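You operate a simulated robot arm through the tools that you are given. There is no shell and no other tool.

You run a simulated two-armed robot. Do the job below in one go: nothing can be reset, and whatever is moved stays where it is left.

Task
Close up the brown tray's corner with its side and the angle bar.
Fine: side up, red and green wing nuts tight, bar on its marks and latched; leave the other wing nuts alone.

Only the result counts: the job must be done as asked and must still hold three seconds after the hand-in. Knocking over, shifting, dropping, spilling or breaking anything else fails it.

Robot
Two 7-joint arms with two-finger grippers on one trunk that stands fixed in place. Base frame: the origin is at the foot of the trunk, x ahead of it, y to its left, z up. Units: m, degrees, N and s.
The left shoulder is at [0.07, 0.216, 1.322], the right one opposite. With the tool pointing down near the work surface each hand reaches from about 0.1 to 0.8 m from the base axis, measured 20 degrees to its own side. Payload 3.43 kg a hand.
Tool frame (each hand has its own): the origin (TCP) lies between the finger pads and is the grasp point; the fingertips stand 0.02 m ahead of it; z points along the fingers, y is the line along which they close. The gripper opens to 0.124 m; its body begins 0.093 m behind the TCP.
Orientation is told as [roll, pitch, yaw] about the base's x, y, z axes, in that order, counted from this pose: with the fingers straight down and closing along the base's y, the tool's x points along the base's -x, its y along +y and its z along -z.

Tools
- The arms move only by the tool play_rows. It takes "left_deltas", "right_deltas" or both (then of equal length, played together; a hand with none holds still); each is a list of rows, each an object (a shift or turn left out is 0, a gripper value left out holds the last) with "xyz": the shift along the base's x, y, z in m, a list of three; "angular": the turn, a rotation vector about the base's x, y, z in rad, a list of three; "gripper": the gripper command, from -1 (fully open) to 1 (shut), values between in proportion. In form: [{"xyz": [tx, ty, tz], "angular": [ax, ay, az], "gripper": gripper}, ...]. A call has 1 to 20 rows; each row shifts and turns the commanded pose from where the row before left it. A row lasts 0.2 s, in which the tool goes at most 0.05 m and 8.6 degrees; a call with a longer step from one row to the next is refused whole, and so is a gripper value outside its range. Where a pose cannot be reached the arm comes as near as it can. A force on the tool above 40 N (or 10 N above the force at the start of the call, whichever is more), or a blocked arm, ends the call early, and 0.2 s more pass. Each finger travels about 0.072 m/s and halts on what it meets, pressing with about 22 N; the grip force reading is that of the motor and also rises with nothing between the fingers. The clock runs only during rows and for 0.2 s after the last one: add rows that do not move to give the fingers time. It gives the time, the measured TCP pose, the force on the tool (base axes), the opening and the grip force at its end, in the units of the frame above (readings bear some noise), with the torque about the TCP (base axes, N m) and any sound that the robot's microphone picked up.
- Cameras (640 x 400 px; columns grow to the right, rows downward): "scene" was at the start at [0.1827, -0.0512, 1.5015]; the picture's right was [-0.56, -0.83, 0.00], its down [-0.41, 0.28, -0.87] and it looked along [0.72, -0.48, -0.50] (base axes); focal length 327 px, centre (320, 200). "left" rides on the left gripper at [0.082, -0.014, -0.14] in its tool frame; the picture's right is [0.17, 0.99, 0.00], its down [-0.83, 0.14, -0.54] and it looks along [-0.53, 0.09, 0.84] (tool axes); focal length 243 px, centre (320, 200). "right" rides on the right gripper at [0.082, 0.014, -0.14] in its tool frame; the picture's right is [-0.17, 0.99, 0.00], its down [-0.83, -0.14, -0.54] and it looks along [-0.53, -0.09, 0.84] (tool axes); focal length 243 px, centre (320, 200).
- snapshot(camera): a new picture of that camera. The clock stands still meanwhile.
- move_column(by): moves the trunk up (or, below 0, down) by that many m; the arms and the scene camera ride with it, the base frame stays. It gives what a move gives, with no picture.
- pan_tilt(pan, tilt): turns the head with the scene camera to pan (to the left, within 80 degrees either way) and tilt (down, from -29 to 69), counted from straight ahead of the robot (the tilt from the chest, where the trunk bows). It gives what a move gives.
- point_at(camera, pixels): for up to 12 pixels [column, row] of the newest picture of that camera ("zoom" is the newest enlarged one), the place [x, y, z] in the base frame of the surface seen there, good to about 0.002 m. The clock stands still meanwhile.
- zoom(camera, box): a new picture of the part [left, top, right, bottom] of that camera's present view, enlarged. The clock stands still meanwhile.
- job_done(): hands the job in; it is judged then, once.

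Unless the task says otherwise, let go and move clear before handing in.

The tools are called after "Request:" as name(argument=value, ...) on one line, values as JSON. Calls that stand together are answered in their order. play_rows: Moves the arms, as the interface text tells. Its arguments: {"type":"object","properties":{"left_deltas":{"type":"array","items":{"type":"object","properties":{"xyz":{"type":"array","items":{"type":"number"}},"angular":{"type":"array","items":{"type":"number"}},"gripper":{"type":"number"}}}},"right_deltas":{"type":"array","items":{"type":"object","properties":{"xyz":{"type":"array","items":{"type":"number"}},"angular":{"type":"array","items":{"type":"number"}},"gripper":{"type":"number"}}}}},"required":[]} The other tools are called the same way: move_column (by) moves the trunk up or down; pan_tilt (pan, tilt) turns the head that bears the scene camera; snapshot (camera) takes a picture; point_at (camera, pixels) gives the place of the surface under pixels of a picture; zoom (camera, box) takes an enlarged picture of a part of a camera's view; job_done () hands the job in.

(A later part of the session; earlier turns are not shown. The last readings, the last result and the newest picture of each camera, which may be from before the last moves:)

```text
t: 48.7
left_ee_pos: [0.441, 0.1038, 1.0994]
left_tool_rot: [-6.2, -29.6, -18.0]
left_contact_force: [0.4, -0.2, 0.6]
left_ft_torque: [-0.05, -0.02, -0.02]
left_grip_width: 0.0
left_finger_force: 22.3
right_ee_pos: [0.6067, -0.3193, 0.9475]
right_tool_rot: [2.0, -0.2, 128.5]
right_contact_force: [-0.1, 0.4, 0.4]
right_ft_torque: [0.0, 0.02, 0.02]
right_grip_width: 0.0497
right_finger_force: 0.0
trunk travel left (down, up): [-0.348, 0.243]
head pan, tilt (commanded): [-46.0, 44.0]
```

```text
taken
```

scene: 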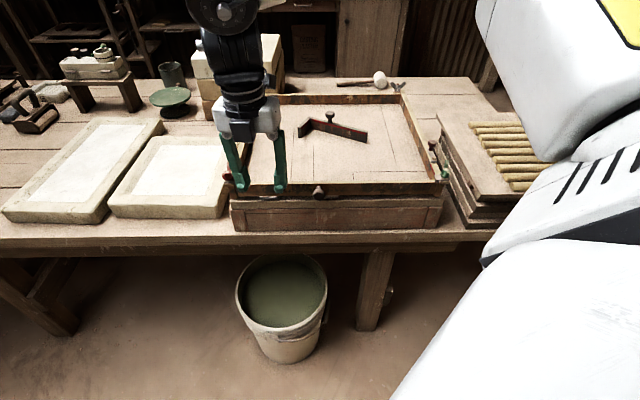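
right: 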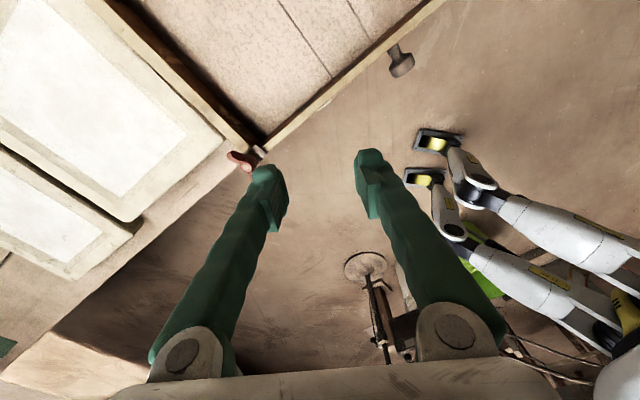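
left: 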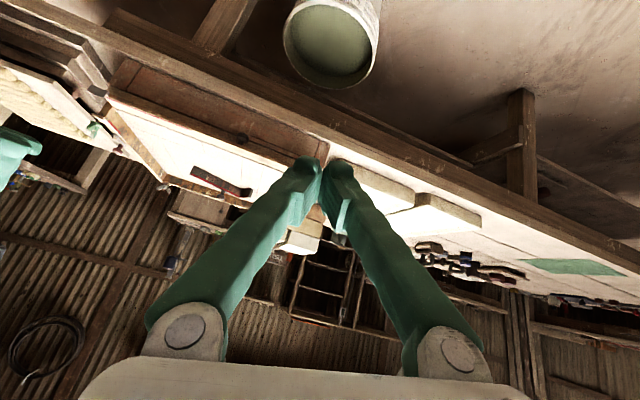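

Yaw 128.5° holds. I'll move toward the red nut at z≈0.95 and see how far it reaches.

Request:
play_rows(right_deltas=[{"xyz": [0.02, 0.002, 0.01]}, {"xyz": [0.03, 0.002, 0.0]}, {"xyz": [0.03, 0.002, 0.0]}, {"xyz": [0.03, 0.002, 0.0]}, {"xyz": [0, 0, 0]}])

Request:
snapshot(camera="right")

```text
t: 49.9
left_ee_pos: [0.4418, 0.1044, 1.0995]
left_tool_rot: [-6.2, -29.7, -18.0]
left_contact_force: [-0.4, 1.0, 0.1]
left_ft_torque: [0.05, 0.01, -0.02]
left_grip_width: 0.0
left_finger_force: 21.5
right_ee_pos: [0.6548, -0.3459, 0.9447]
right_tool_rot: [1.6, -0.2, 128.5]
right_contact_force: [0.5, -0.2, 0.0]
right_ft_torque: [0.0, -0.01, 0.02]
right_grip_width: 0.0496
right_finger_force: 0.1
right hand out of reach, approached as far as the arm can: row 2, 3, 4
trunk travel left (down, up): [-0.348, 0.243]
head pan, tilt (commanded): [-46.0, 44.0]
```

```text
taken
```

right: 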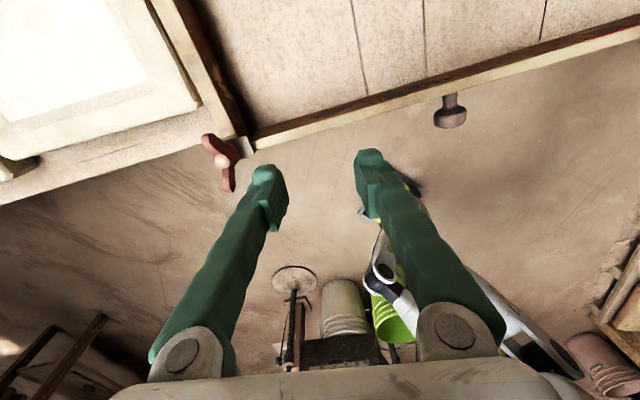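

With the tool straight down the reach ends at x≈0.655, so I'll tilt the tool outward about 20° and then continue to above the red nut.

Request:
play_rows(right_deltas=[{"angular": [0, -0.12, 0], "xyz": [0, 0, 0.005]}, {"angular": [0, -0.12, 0], "xyz": [0, 0, 0.005]}, {"angular": [0, -0.11, 0]}, {"xyz": [0.02, 0.01, 0]}, {"xyz": [0.02, 0.01, 0]}, {"xyz": [0.02, 0.01, 0]}, {"xyz": [0.011, 0.005, 0]}, {"xyz": [0, 0, 0]}])

Request:
snapshot(camera="right")

Request:
snapshot(camera="scene")

```text
t: 51.7
left_ee_pos: [0.4406, 0.1034, 1.1]
left_tool_rot: [-6.3, -29.7, -18.1]
left_contact_force: [-0.6, 0.2, 0.2]
left_ft_torque: [0.02, -0.01, 0.01]
left_grip_width: 0.0002
left_finger_force: 22.4
right_ee_pos: [0.7249, -0.3121, 0.9545]
right_tool_rot: [-13.9, 12.1, 126.9]
right_contact_force: [-0.3, -0.1, 0.0]
right_ft_torque: [0.0, 0.01, 0.01]
right_grip_width: 0.0497
right_finger_force: 0.0
trunk travel left (down, up): [-0.348, 0.243]
head pan, tilt (commanded): [-46.0, 44.0]
```

```text
taken
```

right: 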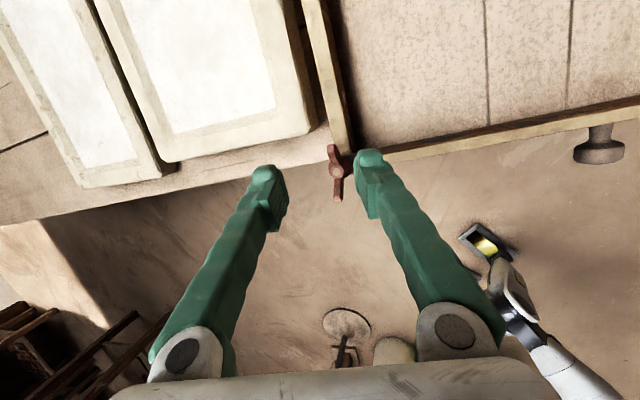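

```text
taken
```

scene: 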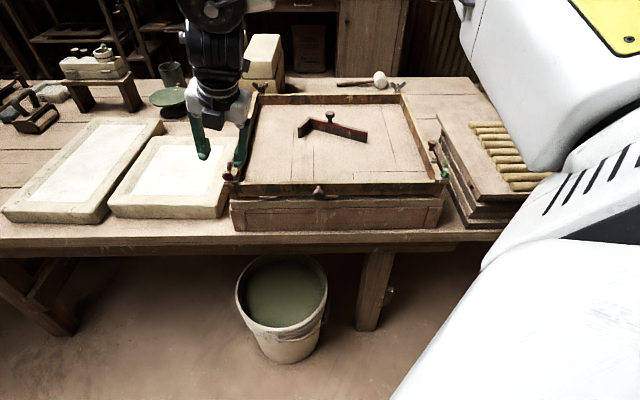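

Above the red nut now (TCP (0.725,-0.312), tilt ≈18°, nut between the fingers at px (337,172)). I'll descend so the tips straddle the wings, staying above the lug, and then narrow the fingers to a loose fork.

Request:
play_rows(right_deltas=[{"xyz": [-0.001, 0.0005, -0.012]}, {"xyz": [-0.001, 0.0005, -0.012]}, {"xyz": [-0.001, 0, -0.0105]}, {"xyz": [0, 0, 0]}])

Request:
zoom(camera="right", box=[240, 120, 420, 230])

Request:
zoom(camera="scene", box=[180, 120, 270, 210])

```text
t: 52.7
left_ee_pos: [0.4407, 0.1042, 1.0991]
left_tool_rot: [-6.1, -29.7, -18.1]
left_contact_force: [-0.3, -0.2, -0.2]
left_ft_torque: [-0.01, -0.02, 0.03]
left_grip_width: 0.0
left_finger_force: 22.0
right_ee_pos: [0.7206, -0.3108, 0.9192]
right_tool_rot: [-13.9, 12.1, 126.9]
right_contact_force: [0.8, 0.7, -0.2]
right_ft_torque: [-0.01, -0.05, 0.0]
right_grip_width: 0.0495
right_finger_force: 0.0
trunk travel left (down, up): [-0.348, 0.243]
head pan, tilt (commanded): [-46.0, 44.0]
```

```text
3.56 times, centred on (330, 175) of right
```

zoom: 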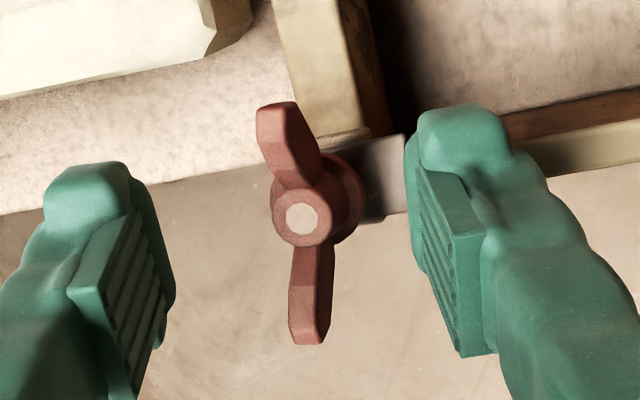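

```text
4.44 times, centred on (225, 165) of scene
```

zoom: 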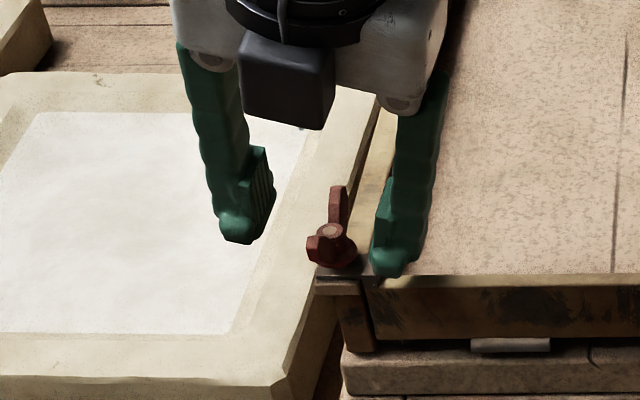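

The view through the wrist camera is clear: wings run between the two pads (zoom px (305,215) vs. pads at 165 and 415). I'll close to a narrow fork now.

Request:
play_rows(right_deltas=[{"gripper": 0.6}, {"gripper": 0.75}, {"gripper": 0.8}, {"gripper": 0.8}])

Request:
zoom(camera="right", box=[240, 120, 420, 230])

```text
t: 53.7
left_ee_pos: [0.441, 0.1041, 1.0994]
left_tool_rot: [-6.2, -29.6, -18.0]
left_contact_force: [0.0, 0.0, 0.2]
left_ft_torque: [-0.01, 0.01, -0.03]
left_grip_width: 0.0
left_finger_force: 22.3
right_ee_pos: [0.7214, -0.3116, 0.919]
right_tool_rot: [-13.9, 12.1, 126.9]
right_contact_force: [-0.1, -0.2, -0.2]
right_ft_torque: [0.01, 0.0, -0.01]
right_grip_width: 0.0126
right_finger_force: 0.4
trunk travel left (down, up): [-0.348, 0.243]
head pan, tilt (commanded): [-46.0, 44.0]
```

```text
3.56 times, centred on (330, 175) of right
```

zoom: 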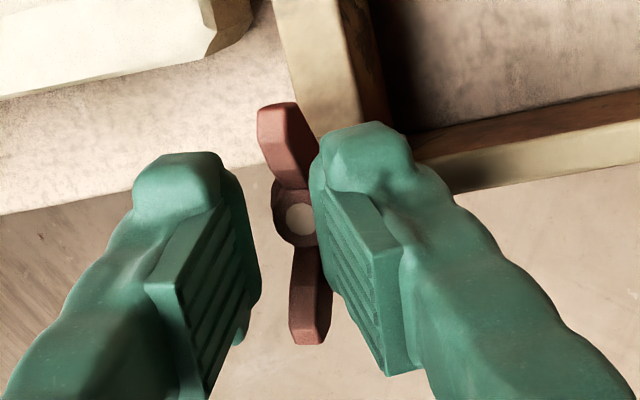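

The fork is at 12.6 mm around the ~8 mm wings with no force. I'll turn clockwise about the tool axis by 3 small steps and watch the torque.

Request:
play_rows(right_deltas=[{"angular": [0.0377, -0.0023, -0.114]}, {"angular": [0.0377, -0.0023, -0.114]}, {"angular": [0.0377, -0.0023, -0.114]}, {"xyz": [0, 0, 0]}])

Request:
zoom(camera="right", box=[240, 120, 420, 230])

```text
t: 54.7
left_ee_pos: [0.4412, 0.1032, 1.0999]
left_tool_rot: [-6.1, -29.8, -18.0]
left_contact_force: [0.9, 0.0, -0.6]
left_ft_torque: [-0.04, 0.01, 0.01]
left_grip_width: 0.0001
left_finger_force: 21.6
right_ee_pos: [0.7216, -0.3097, 0.9182]
right_tool_rot: [-17.2, 6.5, 106.8]
right_contact_force: [-1.3, -0.9, -1.2]
right_ft_torque: [0.01, 0.04, 0.04]
right_grip_width: 0.0137
right_finger_force: 0.8
trunk travel left (down, up): [-0.348, 0.243]
head pan, tilt (commanded): [-46.0, 44.0]
```

```text
3.56 times, centred on (330, 175) of right
```

zoom: 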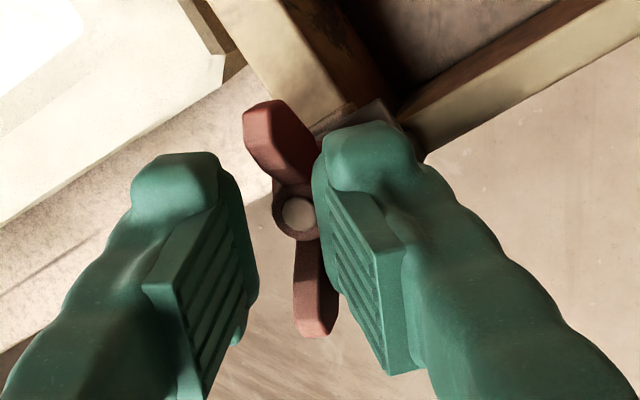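

The nut is turning with the fork (torque only ~0.04 Nm). I'll keep turning clockwise.

Request:
play_rows(right_deltas=[{"angular": [0.0377, -0.0023, -0.114]}, {"angular": [0.0377, -0.0023, -0.114]}, {"angular": [0.0377, -0.0023, -0.114]}, {"angular": [0.0377, -0.0023, -0.114]}, {"angular": [0.0377, -0.0023, -0.114]}, {"angular": [0.0377, -0.0023, -0.114]}, {"xyz": [0, 0, 0]}])

Request:
zoom(camera="right", box=[240, 120, 420, 230])

```text
t: 56.3
left_ee_pos: [0.4408, 0.1043, 1.0999]
left_tool_rot: [-6.3, -29.7, -18.0]
left_contact_force: [-0.4, 0.8, -1.1]
left_ft_torque: [0.03, 0.02, -0.03]
left_grip_width: 0.0
left_finger_force: 22.1
right_ee_pos: [0.7219, -0.3093, 0.9196]
right_tool_rot: [-17.4, -6.2, 67.3]
right_contact_force: [-1.1, 1.6, -0.1]
right_ft_torque: [0.01, -0.01, 0.0]
right_grip_width: 0.0132
right_finger_force: 0.4
trunk travel left (down, up): [-0.348, 0.243]
head pan, tilt (commanded): [-46.0, 44.0]
```

```text
3.56 times, centred on (330, 175) of right
```

zoom: 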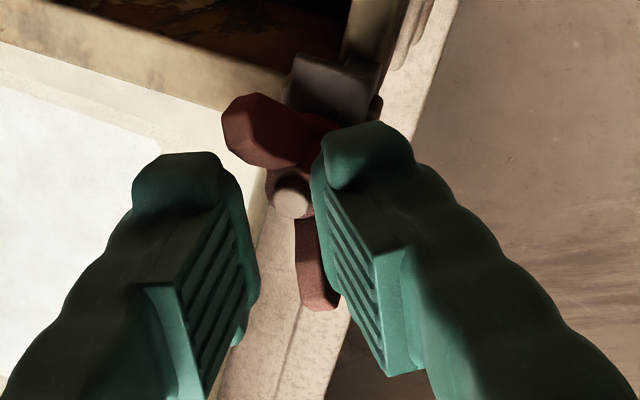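

The nut follows; torque remains small. I continue clockwise another ~55°.

Request:
play_rows(right_deltas=[{"angular": [0.0377, -0.0023, -0.114]}, {"angular": [0.0377, -0.0023, -0.114]}, {"angular": [0.0377, -0.0023, -0.114]}, {"angular": [0.0377, -0.0023, -0.114]}, {"angular": [0.0377, -0.0023, -0.114]}, {"angular": [0.0377, -0.0023, -0.114]}, {"angular": [0.0377, -0.0023, -0.114]}, {"angular": [0.0377, -0.0023, -0.114]}, {"xyz": [0, 0, 0]}])

Request:
zoom(camera="right", box=[240, 120, 420, 230])

```text
t: 58.3
left_ee_pos: [0.4402, 0.1045, 1.1]
left_tool_rot: [-6.1, -29.7, -18.0]
left_contact_force: [-0.9, 0.1, 0.1]
left_ft_torque: [-0.01, 0.01, -0.01]
left_grip_width: 0.0002
left_finger_force: 22.2
right_ee_pos: [0.7216, -0.3085, 0.9224]
right_tool_rot: [-4.8, -18.2, 12.1]
right_contact_force: [7.4, 5.5, 21.4]
right_ft_torque: [0.18, -0.29, 0.01]
right_grip_width: 0.0082
right_finger_force: 0.0
trunk travel left (down, up): [-0.348, 0.243]
head pan, tilt (commanded): [-46.0, 44.0]
```

```text
3.56 times, centred on (330, 175) of right
```

zoom: 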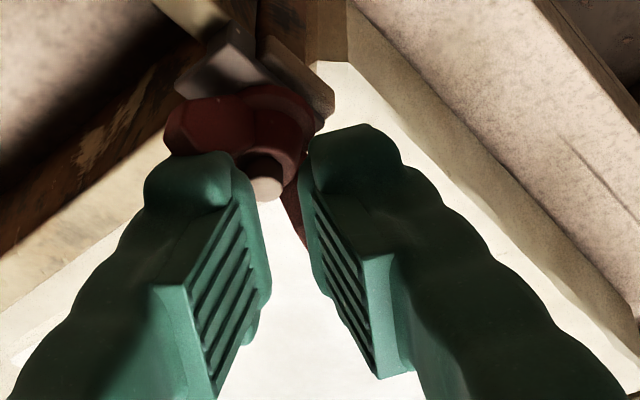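

Now there's 21 N upward on the tool: the fork has slipped onto the nut. Let me look from the scene camera before moving.

Request:
zoom(camera="scene", box=[190, 130, 270, 210])

Request:
snapshot(camera="right")

```text
5.00 times, centred on (230, 170) of scene
```

zoom: 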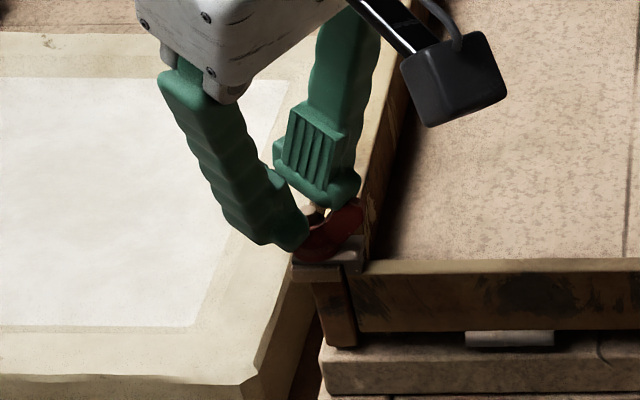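

```text
taken
```

right: 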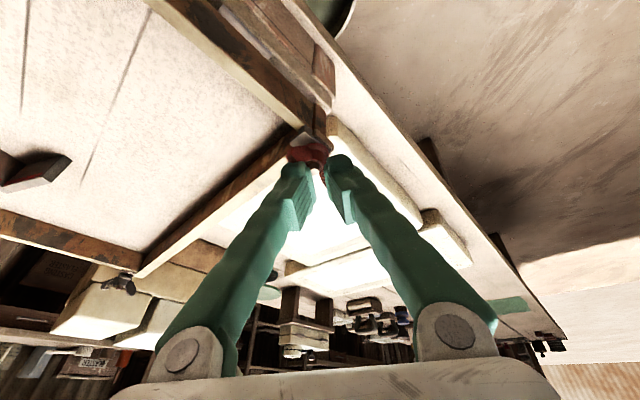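

I'll lift the hand clear and look at the nut's orientation now.

Request:
play_rows(right_deltas=[{"xyz": [-0.002, 0, 0.015]}, {"xyz": [-0.01, 0, 0.03]}, {"xyz": [-0.03, -0.02, 0.02]}, {"xyz": [-0.03, -0.02, 0.0]}, {"xyz": [0, 0, 0]}])

Request:
zoom(camera="scene", box=[205, 150, 255, 200])

Request:
snapshot(camera="right")

```text
t: 59.5
left_ee_pos: [0.4399, 0.1045, 1.0983]
left_tool_rot: [-6.1, -29.7, -18.0]
left_contact_force: [0.1, 0.3, -0.6]
left_ft_torque: [-0.01, 0.0, -0.01]
left_grip_width: 0.0002
left_finger_force: 21.6
right_ee_pos: [0.6504, -0.3494, 0.984]
right_tool_rot: [-4.9, -17.7, 12.1]
right_contact_force: [0.0, 0.1, -0.9]
right_ft_torque: [-0.01, 0.02, -0.02]
right_grip_width: 0.0124
right_finger_force: 0.0
trunk travel left (down, up): [-0.348, 0.243]
head pan, tilt (commanded): [-46.0, 44.0]
```

```text
8.00 times, centred on (230, 175) of scene
```

zoom: 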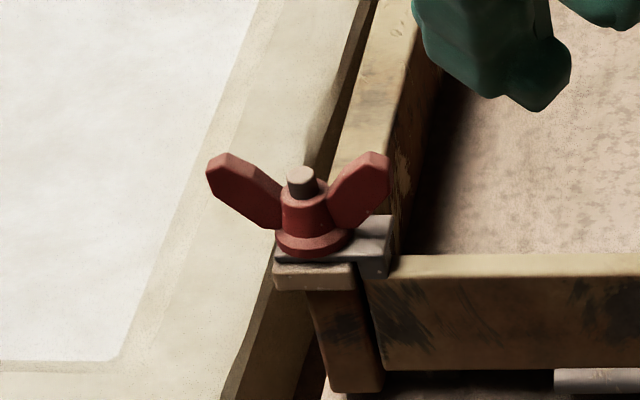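

```text
taken
```

right: 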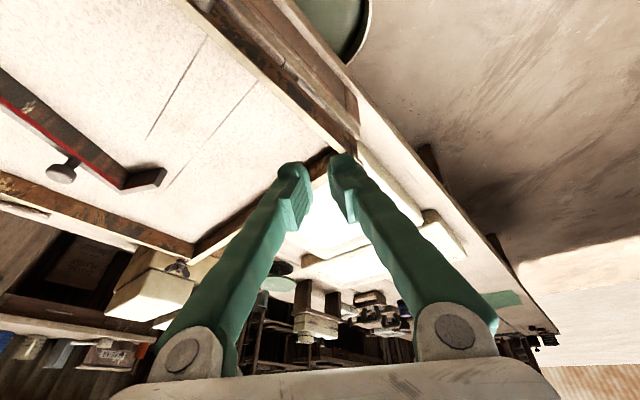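

The red nut now has its wings crosswise (like the tight far nuts) and the stud stands proud of it, so it screwed down. I'll measure its wing direction and compare with the far nuts.

Request:
point_at(camera="zoom", pixels=[[222, 175], [378, 172], [300, 178], [310, 240], [370, 235], [300, 270], [290, 215], [250, 200], [350, 195]])

Request:
zoom(camera="scene", box=[380, 70, 420, 105])

Request:
zoom(camera="scene", box=[240, 70, 280, 105])

```text
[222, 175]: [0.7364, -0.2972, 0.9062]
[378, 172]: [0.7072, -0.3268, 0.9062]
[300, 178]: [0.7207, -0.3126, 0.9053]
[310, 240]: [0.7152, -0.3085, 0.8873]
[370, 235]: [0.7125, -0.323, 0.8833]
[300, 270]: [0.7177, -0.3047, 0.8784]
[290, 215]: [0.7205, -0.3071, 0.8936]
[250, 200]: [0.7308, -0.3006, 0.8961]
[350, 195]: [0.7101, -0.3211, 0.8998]
```

```text
11.43 times, centred on (400, 88) of scene
```

zoom: 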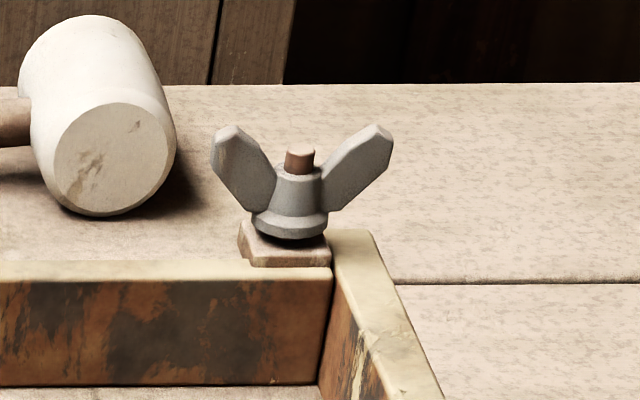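

```text
11.43 times, centred on (260, 88) of scene
```

zoom: 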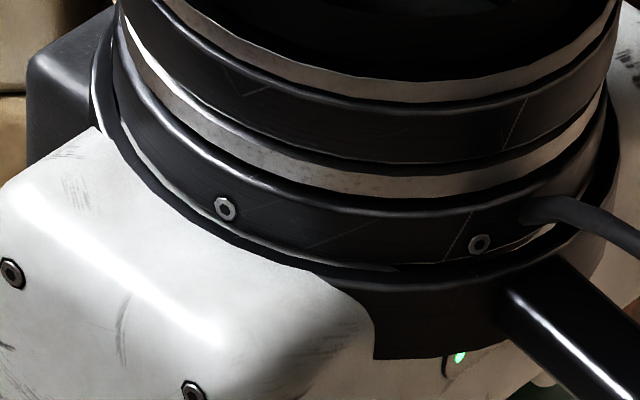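

The wings moved from about -52° to exactly along u and sank 7 mm with the flange onto the lug. To be sure it's tight I'll re-engage at a slightly lower height with yaw ~60° and feel for torque.

Request:
play_rows(right_deltas=[{"xyz": [0.01, 0.0054, 0], "angular": [-0.0377, 0.0024, 0.114], "gripper": 0.45}, {"xyz": [0.01, 0.0054, 0], "angular": [-0.0377, 0.0024, 0.114]}, {"xyz": [0.01, 0.0054, 0], "angular": [-0.0377, 0.0024, 0.114]}, {"xyz": [0.01, 0.0054, 0], "angular": [-0.0377, 0.0024, 0.114]}, {"xyz": [0.01, 0.0054, 0], "angular": [-0.0377, 0.0024, 0.114]}, {"xyz": [0.01, 0.0054, 0], "angular": [-0.0377, 0.0024, 0.114]}, {"xyz": [0.0101, 0.0055, 0], "angular": [-0.0377, 0.0024, 0.114]}, {"xyz": [0, 0, -0.034]}, {"xyz": [0, 0, 0]}])

Request:
zoom(camera="right", box=[240, 120, 420, 230])

Request:
zoom(camera="scene", box=[190, 120, 270, 200])

```text
t: 61.5
left_ee_pos: [0.4399, 0.1036, 1.0997]
left_tool_rot: [-6.2, -29.7, -17.9]
left_contact_force: [0.4, 0.9, -0.7]
left_ft_torque: [0.01, -0.02, 0.02]
left_grip_width: 0.0
left_finger_force: 21.7
right_ee_pos: [0.7205, -0.3131, 0.9497]
right_tool_rot: [-16.4, -8.3, 60.8]
right_contact_force: [-0.4, 0.5, 0.3]
right_ft_torque: [0.0, -0.02, 0.0]
right_grip_width: 0.0341
right_finger_force: 0.2
trunk travel left (down, up): [-0.348, 0.243]
head pan, tilt (commanded): [-46.0, 44.0]
```

```text
3.56 times, centred on (330, 175) of right
```

zoom: 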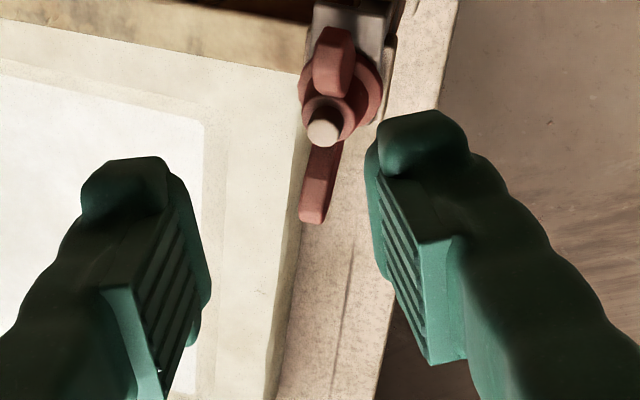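

```text
5.00 times, centred on (230, 160) of scene
```

zoom: 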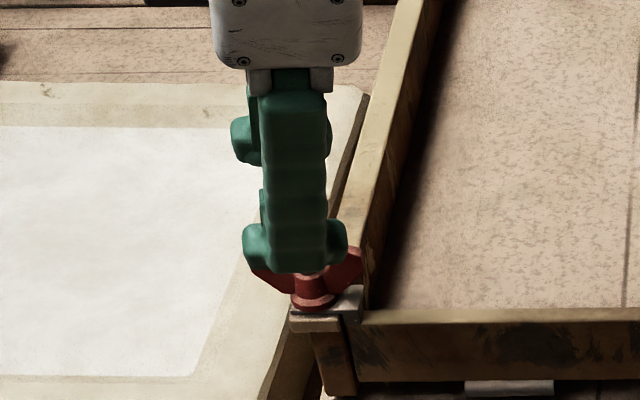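

The pads line up with the wings. I'll descend to TCP z≈0.912, close the fork and turn clockwise to feel the resistance.

Request:
play_rows(right_deltas=[{"xyz": [0, 0.001, -0.015]}, {"xyz": [0, 0, -0.012]}, {"xyz": [0, 0, -0.01]}, {"gripper": 0.7}, {"gripper": 0.8}, {"gripper": 0.8}, {"xyz": [0, 0, 0]}])

Request:
zoom(camera="right", box=[240, 120, 420, 230])

```text
t: 63.1
left_ee_pos: [0.44, 0.1031, 1.0996]
left_tool_rot: [-6.2, -29.7, -18.1]
left_contact_force: [0.1, 0.1, 0.7]
left_ft_torque: [0.03, -0.01, 0.01]
left_grip_width: 0.0001
left_finger_force: 22.2
right_ee_pos: [0.7188, -0.3122, 0.9134]
right_tool_rot: [-16.4, -8.2, 60.7]
right_contact_force: [-8.0, 1.5, -0.4]
right_ft_torque: [-0.02, 0.16, -0.03]
right_grip_width: 0.0167
right_finger_force: 3.4
trunk travel left (down, up): [-0.348, 0.243]
head pan, tilt (commanded): [-46.0, 44.0]
```

```text
3.56 times, centred on (330, 175) of right
```

zoom: 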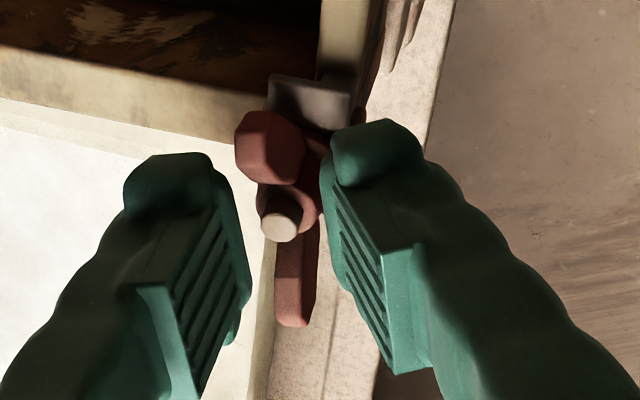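

The fork holds the wings loosely (8 N sideways contact). I'll turn clockwise in two small steps and read the torque.

Request:
play_rows(right_deltas=[{"xyz": [-0.001, 0, 0], "angular": [0.0314, -0.002, -0.095]}, {"xyz": [-0.001, 0, 0], "angular": [0.0314, -0.002, -0.095]}, {"xyz": [0, 0, 0]}])

Request:
zoom(camera="right", box=[240, 120, 420, 230])

```text
t: 63.9
left_ee_pos: [0.4403, 0.1032, 1.0987]
left_tool_rot: [-6.3, -29.7, -17.9]
left_contact_force: [-1.0, 0.8, 0.5]
left_ft_torque: [0.0, 0.0, 0.0]
left_grip_width: 0.0
left_finger_force: 21.9
right_ee_pos: [0.7198, -0.31, 0.9136]
right_tool_rot: [-14.5, -11.4, 49.7]
right_contact_force: [1.6, 1.3, 3.9]
right_ft_torque: [0.01, 0.04, 0.02]
right_grip_width: 0.0132
right_finger_force: 6.4
trunk travel left (down, up): [-0.348, 0.243]
head pan, tilt (commanded): [-46.0, 44.0]
```

```text
3.56 times, centred on (330, 175) of right
```

zoom: 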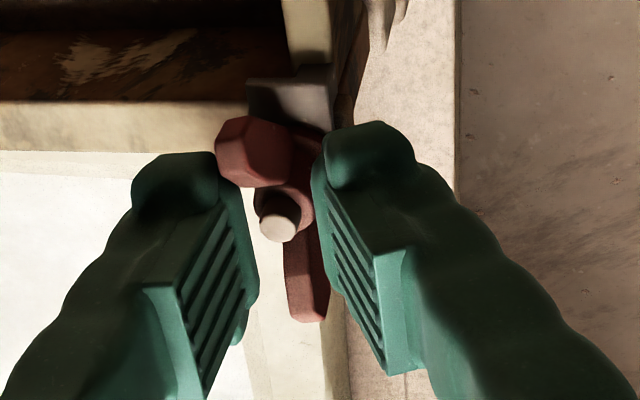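

Still within the slack. I'll continue clockwise, two more steps at a time.

Request:
play_rows(right_deltas=[{"angular": [0.0314, -0.002, -0.095]}, {"angular": [0.0314, -0.002, -0.095]}, {"xyz": [0, 0, 0]}])

Request:
zoom(camera="right", box=[240, 120, 420, 230])

```text
t: 64.7
left_ee_pos: [0.4412, 0.1028, 1.0988]
left_tool_rot: [-6.1, -29.7, -18.1]
left_contact_force: [-0.7, -0.5, -0.1]
left_ft_torque: [-0.01, 0.0, 0.0]
left_grip_width: 0.0
left_finger_force: 21.8
right_ee_pos: [0.7189, -0.3117, 0.9132]
right_tool_rot: [-12.0, -13.9, 38.1]
right_contact_force: [2.1, -2.0, -0.4]
right_ft_torque: [0.03, -0.02, 0.03]
right_grip_width: 0.0135
right_finger_force: 1.4
trunk travel left (down, up): [-0.348, 0.243]
head pan, tilt (commanded): [-46.0, 44.0]
```

```text
3.56 times, centred on (330, 175) of right
```

zoom: 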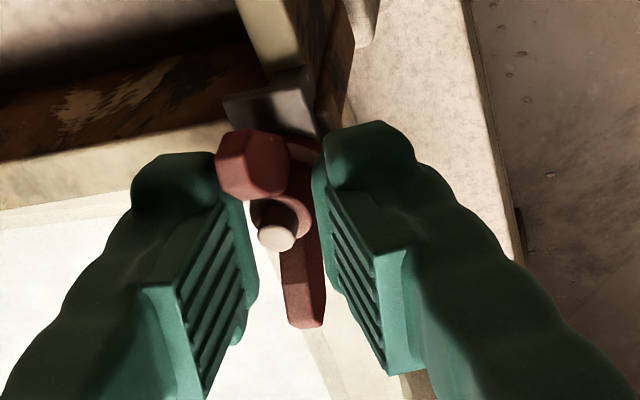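

The nut keeps turning with the tool at low torque (0.03 Nm), so it's not yet tight. I continue clockwise.

Request:
play_rows(right_deltas=[{"angular": [0.0377, -0.0024, -0.114]}, {"angular": [0.0377, -0.0024, -0.114]}, {"angular": [0.0377, -0.0024, -0.114]}, {"angular": [0.0377, -0.0024, -0.114]}, {"xyz": [0, 0, 0]}])

Request:
zoom(camera="right", box=[240, 120, 420, 230])

```text
t: 65.9
left_ee_pos: [0.4408, 0.1031, 1.1]
left_tool_rot: [-6.0, -29.6, -18.1]
left_contact_force: [0.2, -0.3, 0.6]
left_ft_torque: [0.04, 0.01, 0.01]
left_grip_width: 0.0
left_finger_force: 21.9
right_ee_pos: [0.7208, -0.3126, 0.9149]
right_tool_rot: [-4.1, -18.0, 9.7]
right_contact_force: [17.1, -10.8, 9.9]
right_ft_torque: [-1.14, 0.85, 2.02]
right_grip_width: 0.0222
right_finger_force: 44.2
trunk travel left (down, up): [-0.348, 0.243]
head pan, tilt (commanded): [-46.0, 44.0]
```

```text
3.56 times, centred on (330, 175) of right
```

zoom: 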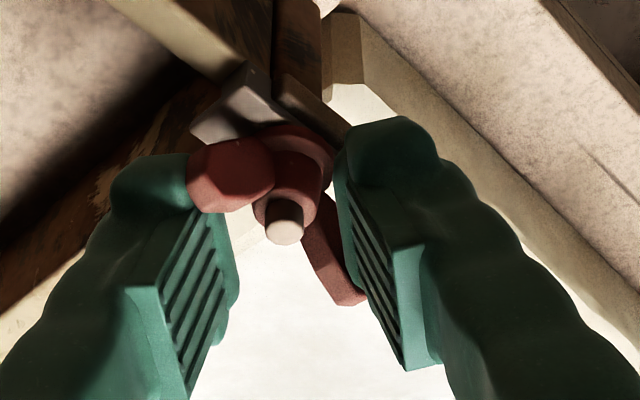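

Now the torque jumped to 2 Nm and the fork is being pried open (width 22 mm): the nut is against its stop, i.e. tight with wings along u. I'll release: rotate back slightly, open, and lift.

Request:
play_rows(right_deltas=[{"angular": [-0.0314, 0.002, 0.095], "gripper": 0.5}, {"angular": [-0.0314, 0.002, 0.095], "gripper": 0.4}, {"angular": [-0.0377, 0.0024, 0.114], "gripper": 0.3}, {"angular": [-0.0377, 0.0024, 0.114], "gripper": 0.3}, {"xyz": [0, 0, 0.02]}, {"xyz": [0, 0, 0.03]}, {"xyz": [-0.02, 0.0, 0.03]}, {"xyz": [-0.03, -0.02, 0.02]}, {"xyz": [-0.03, -0.03, 0.0]}, {"xyz": [0, 0, 0]}])

Request:
snapshot(camera="scene")

Request:
zoom(camera="scene", box=[205, 150, 255, 200])

```text
t: 68.1
left_ee_pos: [0.4411, 0.1055, 1.099]
left_tool_rot: [-6.2, -29.8, -18.0]
left_contact_force: [0.8, 0.6, -0.9]
left_ft_torque: [-0.02, 0.03, -0.03]
left_grip_width: 0.0
left_finger_force: 21.8
right_ee_pos: [0.6391, -0.3604, 1.0133]
right_tool_rot: [-11.5, -14.3, 35.8]
right_contact_force: [0.3, -0.2, -0.4]
right_ft_torque: [-0.01, -0.01, -0.01]
right_grip_width: 0.0435
right_finger_force: 0.0
trunk travel left (down, up): [-0.348, 0.243]
head pan, tilt (commanded): [-46.0, 44.0]
```

```text
taken
```

scene: 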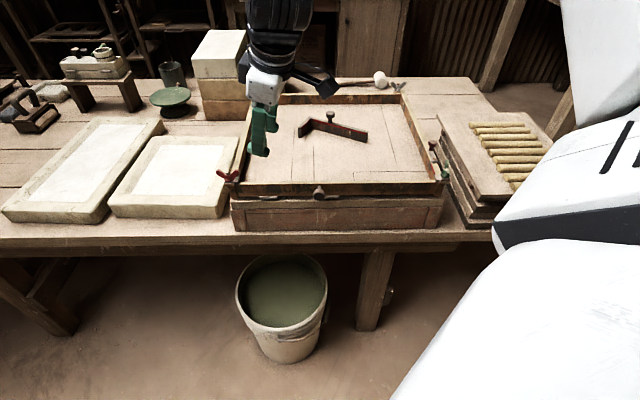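

```text
8.00 times, centred on (230, 175) of scene
```

zoom: 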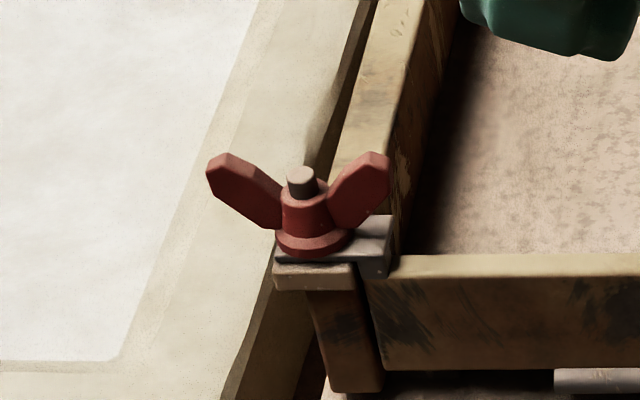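

Red nut is confirmed tight (unchanged pose at the stop). Now the green nut: I'll move over the tray at z≈1.01, straighten the tool, and turn its yaw back up for a clockwise stroke.

Request:
play_rows(right_deltas=[{"xyz": [-0.02, -0.0286, 0.01], "angular": [0.007, 0.1065, 0]}, {"xyz": [-0.025, -0.0286, 0.0], "angular": [0.007, 0.1065, 0]}, {"xyz": [-0.025, -0.0286, 0.0], "angular": [0.007, 0.1065, 0]}, {"xyz": [-0.025, -0.0286, 0.0], "angular": [0, 0, 0.13]}, {"xyz": [-0.025, -0.0286, 0.0], "angular": [0, 0, 0.13]}, {"xyz": [-0.025, -0.0286, 0.0], "angular": [0, 0, 0.13]}, {"xyz": [-0.025, -0.0286, 0.0], "angular": [0, 0, 0.13]}, {"xyz": [-0.025, -0.0286, 0.0], "angular": [0, 0, 0.13]}, {"xyz": [-0.025, -0.0286, 0.0], "angular": [0, 0, 0.13]}, {"xyz": [-0.025, -0.0286, 0.0], "angular": [0, 0, 0.13]}, {"xyz": [0, 0, 0.0], "angular": [0, 0, 0.13]}, {"xyz": [0, 0, 0]}])

Request:
snapshot(camera="scene")

Request:
snapshot(camera="right")

```text
t: 70.7
left_ee_pos: [0.4407, 0.1039, 1.1]
left_tool_rot: [-6.1, -29.8, -18.2]
left_contact_force: [-0.3, 0.6, -0.2]
left_ft_torque: [-0.01, -0.03, 0.01]
left_grip_width: 0.0001
left_finger_force: 22.6
right_ee_pos: [0.3922, -0.6483, 1.0233]
right_tool_rot: [0.2, -0.1, 94.0]
right_contact_force: [-0.5, 0.5, 0.6]
right_ft_torque: [0.0, 0.0, 0.01]
right_grip_width: 0.043
right_finger_force: 0.0
trunk travel left (down, up): [-0.348, 0.243]
head pan, tilt (commanded): [-46.0, 44.0]
```

```text
taken
```

scene: 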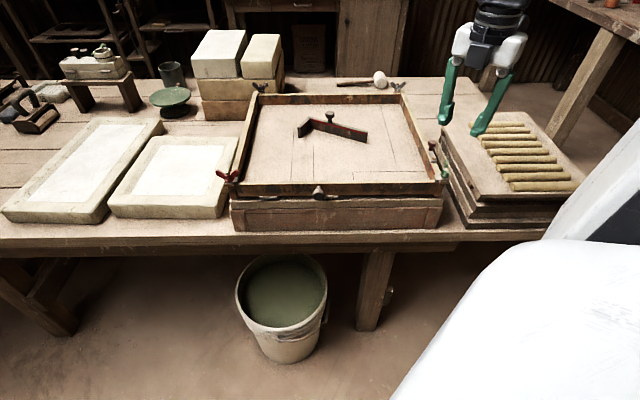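

```text
taken
```

right: 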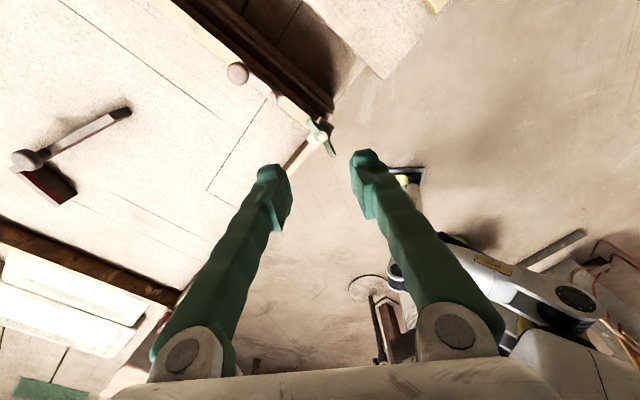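

I'm above the green nut (px (318,135) in the right camera), tool vertical, yaw 94°. Zooming to measure the nut.

Request:
zoom(camera="right", box=[260, 95, 370, 170])

Request:
zoom(camera="scene", box=[410, 125, 470, 200])

```text
5.33 times, centred on (315, 132) of right
```

zoom: 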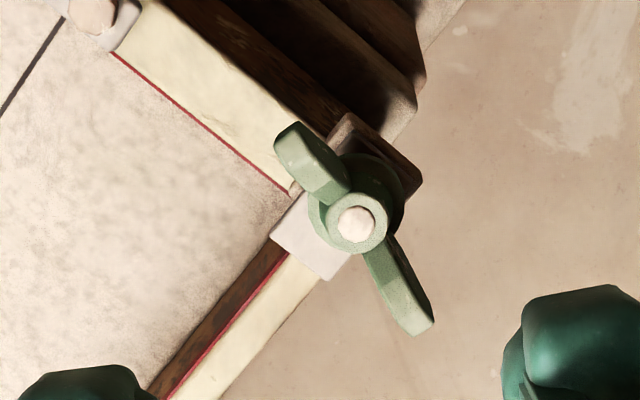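

```text
5.33 times, centred on (440, 162) of scene
```

zoom: 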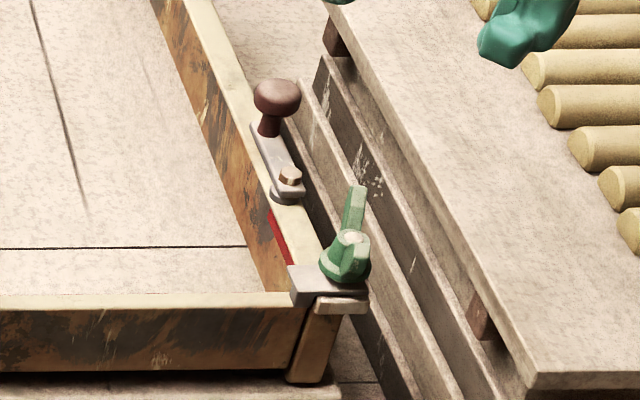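

Request:
point_at(camera="zoom", pixels=[[353, 238], [357, 195], [352, 275], [335, 270], [410, 120], [470, 250], [540, 365], [440, 330], [370, 200], [278, 95], [290, 175], [283, 195]])

Request:
zoom(camera="right", box=[260, 95, 370, 170])

Request:
point_at(camera="zoom", pixels=[[355, 225], [320, 235], [380, 195], [280, 140], [300, 170], [425, 325], [400, 285], [390, 180], [400, 160], [300, 250], [415, 100], [350, 60]])

```text
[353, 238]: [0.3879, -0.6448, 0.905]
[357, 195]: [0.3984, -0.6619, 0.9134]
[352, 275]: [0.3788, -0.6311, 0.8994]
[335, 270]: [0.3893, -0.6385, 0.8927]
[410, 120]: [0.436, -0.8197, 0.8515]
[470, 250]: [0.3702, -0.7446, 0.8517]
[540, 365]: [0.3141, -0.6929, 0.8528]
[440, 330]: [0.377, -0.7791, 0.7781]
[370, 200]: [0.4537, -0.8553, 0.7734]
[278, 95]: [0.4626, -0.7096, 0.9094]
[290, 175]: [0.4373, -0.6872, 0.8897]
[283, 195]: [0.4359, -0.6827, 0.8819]
```

```text
5.33 times, centred on (315, 132) of right
```

zoom: 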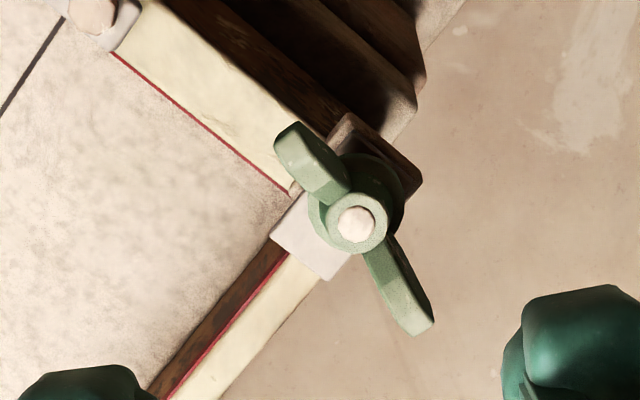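

```text
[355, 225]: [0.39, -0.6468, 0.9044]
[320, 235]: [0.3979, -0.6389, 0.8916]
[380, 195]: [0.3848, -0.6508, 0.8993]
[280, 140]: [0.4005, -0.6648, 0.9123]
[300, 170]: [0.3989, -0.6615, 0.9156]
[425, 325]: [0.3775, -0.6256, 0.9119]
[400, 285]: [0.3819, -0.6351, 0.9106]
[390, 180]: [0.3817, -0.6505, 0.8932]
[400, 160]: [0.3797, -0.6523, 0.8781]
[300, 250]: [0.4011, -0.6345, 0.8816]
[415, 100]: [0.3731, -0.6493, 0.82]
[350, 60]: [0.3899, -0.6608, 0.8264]
```

Green nut: stud (0.390,-0.646), top z 0.904, wings along about -60°/120°; the neighbouring board stack is lower (z≈0.852). I'll turn yaw to 120°, descend around the wings, and close to a fork.

Request:
play_rows(right_deltas=[{"xyz": [-0.0005, 0.0005, -0.02], "angular": [0, 0, 0.115]}, {"xyz": [-0.0005, 0.0005, -0.02], "angular": [0, 0, 0.115]}, {"xyz": [-0.0005, 0.0005, -0.02], "angular": [0, 0, 0.115]}, {"xyz": [-0.0005, 0.0005, -0.015], "angular": [0, 0, 0.115]}, {"xyz": [0, 0, 0]}])

Request:
zoom(camera="right", box=[240, 110, 420, 220])

```text
t: 71.9
left_ee_pos: [0.4409, 0.1034, 1.0991]
left_tool_rot: [-6.1, -29.7, -18.0]
left_contact_force: [-0.2, -0.1, 0.1]
left_ft_torque: [0.0, -0.01, 0.0]
left_grip_width: 0.0
left_finger_force: 22.2
right_ee_pos: [0.3907, -0.6461, 0.9476]
right_tool_rot: [0.1, 0.0, 120.4]
right_contact_force: [-0.1, 0.8, -0.2]
right_ft_torque: [0.0, 0.01, -0.01]
right_grip_width: 0.0434
right_finger_force: 0.0
trunk travel left (down, up): [-0.348, 0.243]
head pan, tilt (commanded): [-46.0, 44.0]
```

```text
3.56 times, centred on (330, 165) of right
```

zoom: 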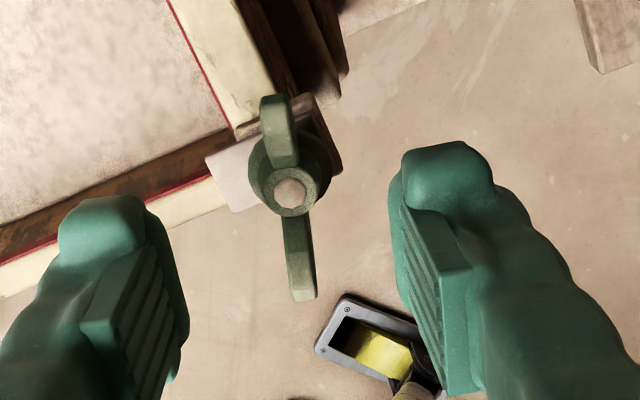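

Perfect alignment (wings vertical between the pads). Descend and close to the fork width.

Request:
play_rows(right_deltas=[{"xyz": [0, 0, -0.016]}, {"xyz": [0, 0, -0.015]}, {"gripper": 0.6}, {"gripper": 0.8}, {"gripper": 0.8}, {"xyz": [0, 0, 0]}])

Request:
zoom(camera="right", box=[240, 110, 420, 220])

```text
t: 73.3
left_ee_pos: [0.4426, 0.1036, 1.0996]
left_tool_rot: [-6.2, -29.7, -18.0]
left_contact_force: [-0.1, 0.5, 0.4]
left_ft_torque: [0.0, -0.01, 0.01]
left_grip_width: 0.0
left_finger_force: 22.2
right_ee_pos: [0.3911, -0.6466, 0.9185]
right_tool_rot: [0.1, 0.0, 120.3]
right_contact_force: [-0.1, 1.1, -0.3]
right_ft_torque: [0.01, -0.04, 0.0]
right_grip_width: 0.0124
right_finger_force: 0.1
trunk travel left (down, up): [-0.348, 0.243]
head pan, tilt (commanded): [-46.0, 44.0]
```

```text
3.56 times, centred on (330, 165) of right
```

zoom: 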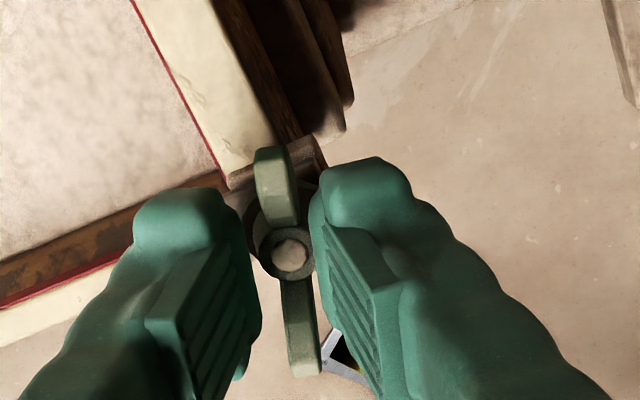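

The fork sits around the wings cleanly. Now turn clockwise, lowering slightly as the nut screws down.

Request:
play_rows(right_deltas=[{"angular": [0, 0, -0.13]}, {"angular": [0, 0, -0.13], "xyz": [0, 0, -0.0005]}, {"angular": [0, 0, -0.13], "xyz": [0, 0, -0.0005]}, {"angular": [0, 0, -0.13], "xyz": [0, 0, -0.0005]}, {"angular": [0, 0, -0.13], "xyz": [0, 0, -0.0005]}, {"angular": [0, 0, -0.13], "xyz": [0, 0, -0.0005]}, {"angular": [0, 0, -0.13], "xyz": [0, 0, -0.0005]}, {"xyz": [0, 0, 0]}])

Request:
zoom(camera="right", box=[240, 110, 420, 220])

```text
t: 75.1
left_ee_pos: [0.4408, 0.1043, 1.0996]
left_tool_rot: [-6.2, -29.7, -18.1]
left_contact_force: [-0.4, -0.2, -0.4]
left_ft_torque: [-0.04, 0.04, 0.02]
left_grip_width: 0.0
left_finger_force: 22.1
right_ee_pos: [0.3912, -0.6445, 0.9148]
right_tool_rot: [0.1, 0.1, 68.2]
right_contact_force: [-1.8, 0.4, -1.3]
right_ft_torque: [-0.04, 0.0, 0.0]
right_grip_width: 0.0135
right_finger_force: 1.6
trunk travel left (down, up): [-0.348, 0.243]
head pan, tilt (commanded): [-46.0, 44.0]
```

```text
3.56 times, centred on (330, 165) of right
```

zoom: 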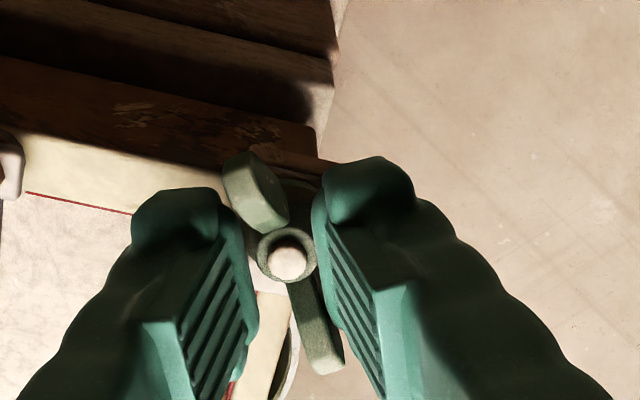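

The nut follows with ~20° slack. Continue clockwise until torque builds.

Request:
play_rows(right_deltas=[{"angular": [0, 0, -0.13], "xyz": [0, 0, -0.0005]}, {"angular": [0, 0, -0.13], "xyz": [0, 0, -0.0005]}, {"angular": [0, 0, -0.13], "xyz": [0, 0, -0.0005]}, {"angular": [0, 0, -0.13], "xyz": [0, 0, -0.0005]}, {"angular": [0, 0, -0.13], "xyz": [0, 0, -0.0005]}, {"angular": [0, 0, -0.1]}, {"xyz": [0, 0, 0]}])

Request:
zoom(camera="right", box=[240, 110, 420, 220])

```text
t: 76.7
left_ee_pos: [0.4401, 0.1052, 1.1008]
left_tool_rot: [-6.2, -29.7, -18.1]
left_contact_force: [0.0, -0.2, 0.5]
left_ft_torque: [0.02, 0.0, 0.0]
left_grip_width: 0.0001
left_finger_force: 21.9
right_ee_pos: [0.3924, -0.6458, 0.9136]
right_tool_rot: [0.0, -0.3, 25.1]
right_contact_force: [2.3, -2.2, 14.6]
right_ft_torque: [-0.05, -0.07, 0.28]
right_grip_width: 0.0141
right_finger_force: 6.6
trunk travel left (down, up): [-0.348, 0.243]
head pan, tilt (commanded): [-46.0, 44.0]
```

```text
3.56 times, centred on (330, 165) of right
```

zoom: 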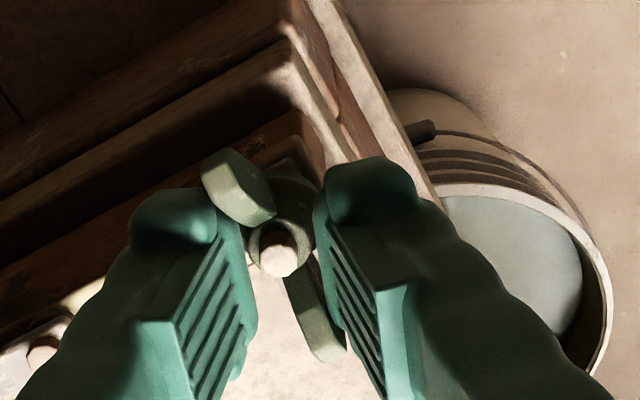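

Torque is rising (0.28 Nm) with 15 N upward contact. I'll raise 1 mm and turn further in small steps.

Request:
play_rows(right_deltas=[{"angular": [0, 0, -0.08], "xyz": [-0.0005, 0, 0.001]}, {"angular": [0, 0, -0.08]}, {"xyz": [0, 0, 0]}])

Request:
zoom(camera="right", box=[240, 110, 420, 220])

```text
t: 77.5
left_ee_pos: [0.4404, 0.1054, 1.0995]
left_tool_rot: [-6.2, -29.8, -18.0]
left_contact_force: [-0.2, -0.9, 0.9]
left_ft_torque: [-0.03, -0.01, -0.01]
left_grip_width: 0.0002
left_finger_force: 22.6
right_ee_pos: [0.3906, -0.6455, 0.9136]
right_tool_rot: [0.0, -0.2, 16.1]
right_contact_force: [8.2, -1.4, 16.3]
right_ft_torque: [0.24, -0.33, 2.06]
right_grip_width: 0.0175
right_finger_force: 44.7
trunk travel left (down, up): [-0.348, 0.243]
head pan, tilt (commanded): [-46.0, 44.0]
```

```text
3.56 times, centred on (330, 165) of right
```

zoom: 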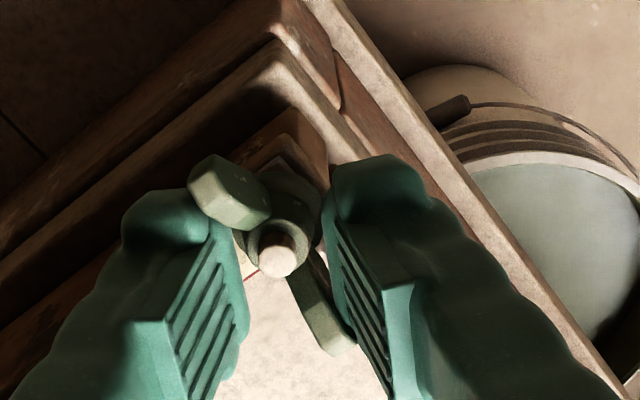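

Torque jumped to 2.06 Nm with the fork being pried open: the green nut is at its stop. Release, lift and check.

Request:
play_rows(right_deltas=[{"angular": [0, 0, 0.08], "gripper": 0.5}, {"angular": [0, 0, 0.12], "gripper": 0.3}, {"angular": [0, 0, 0.12], "gripper": 0.3}, {"xyz": [0, 0, 0.0]}, {"xyz": [0, 0, 0.03]}, {"xyz": [0, 0, 0.04]}, {"xyz": [0.02, 0.02, 0.04]}, {"xyz": [0.03, 0.03, 0.0]}, {"xyz": [0, 0, 0]}])

Request:
snapshot(camera="scene")

Request:
zoom(camera="scene", box=[415, 130, 465, 195])

```text
t: 79.5
left_ee_pos: [0.4407, 0.1025, 1.1007]
left_tool_rot: [-6.1, -29.6, -18.1]
left_contact_force: [-0.3, -0.3, 0.1]
left_ft_torque: [0.01, -0.02, 0.02]
left_grip_width: 0.0
left_finger_force: 22.0
right_ee_pos: [0.4388, -0.594, 1.0245]
right_tool_rot: [0.1, -0.2, 34.4]
right_contact_force: [0.4, -0.3, -0.1]
right_ft_torque: [0.03, -0.02, -0.01]
right_grip_width: 0.0433
right_finger_force: 0.0
trunk travel left (down, up): [-0.348, 0.243]
head pan, tilt (commanded): [-46.0, 44.0]
```

```text
taken
```

scene: 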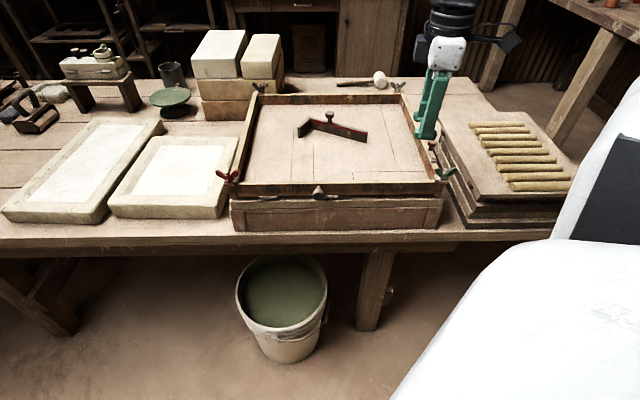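

```text
6.15 times, centred on (440, 162) of scene
```

zoom: 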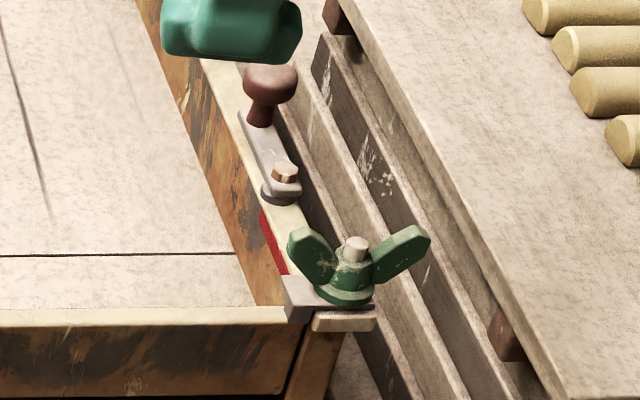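

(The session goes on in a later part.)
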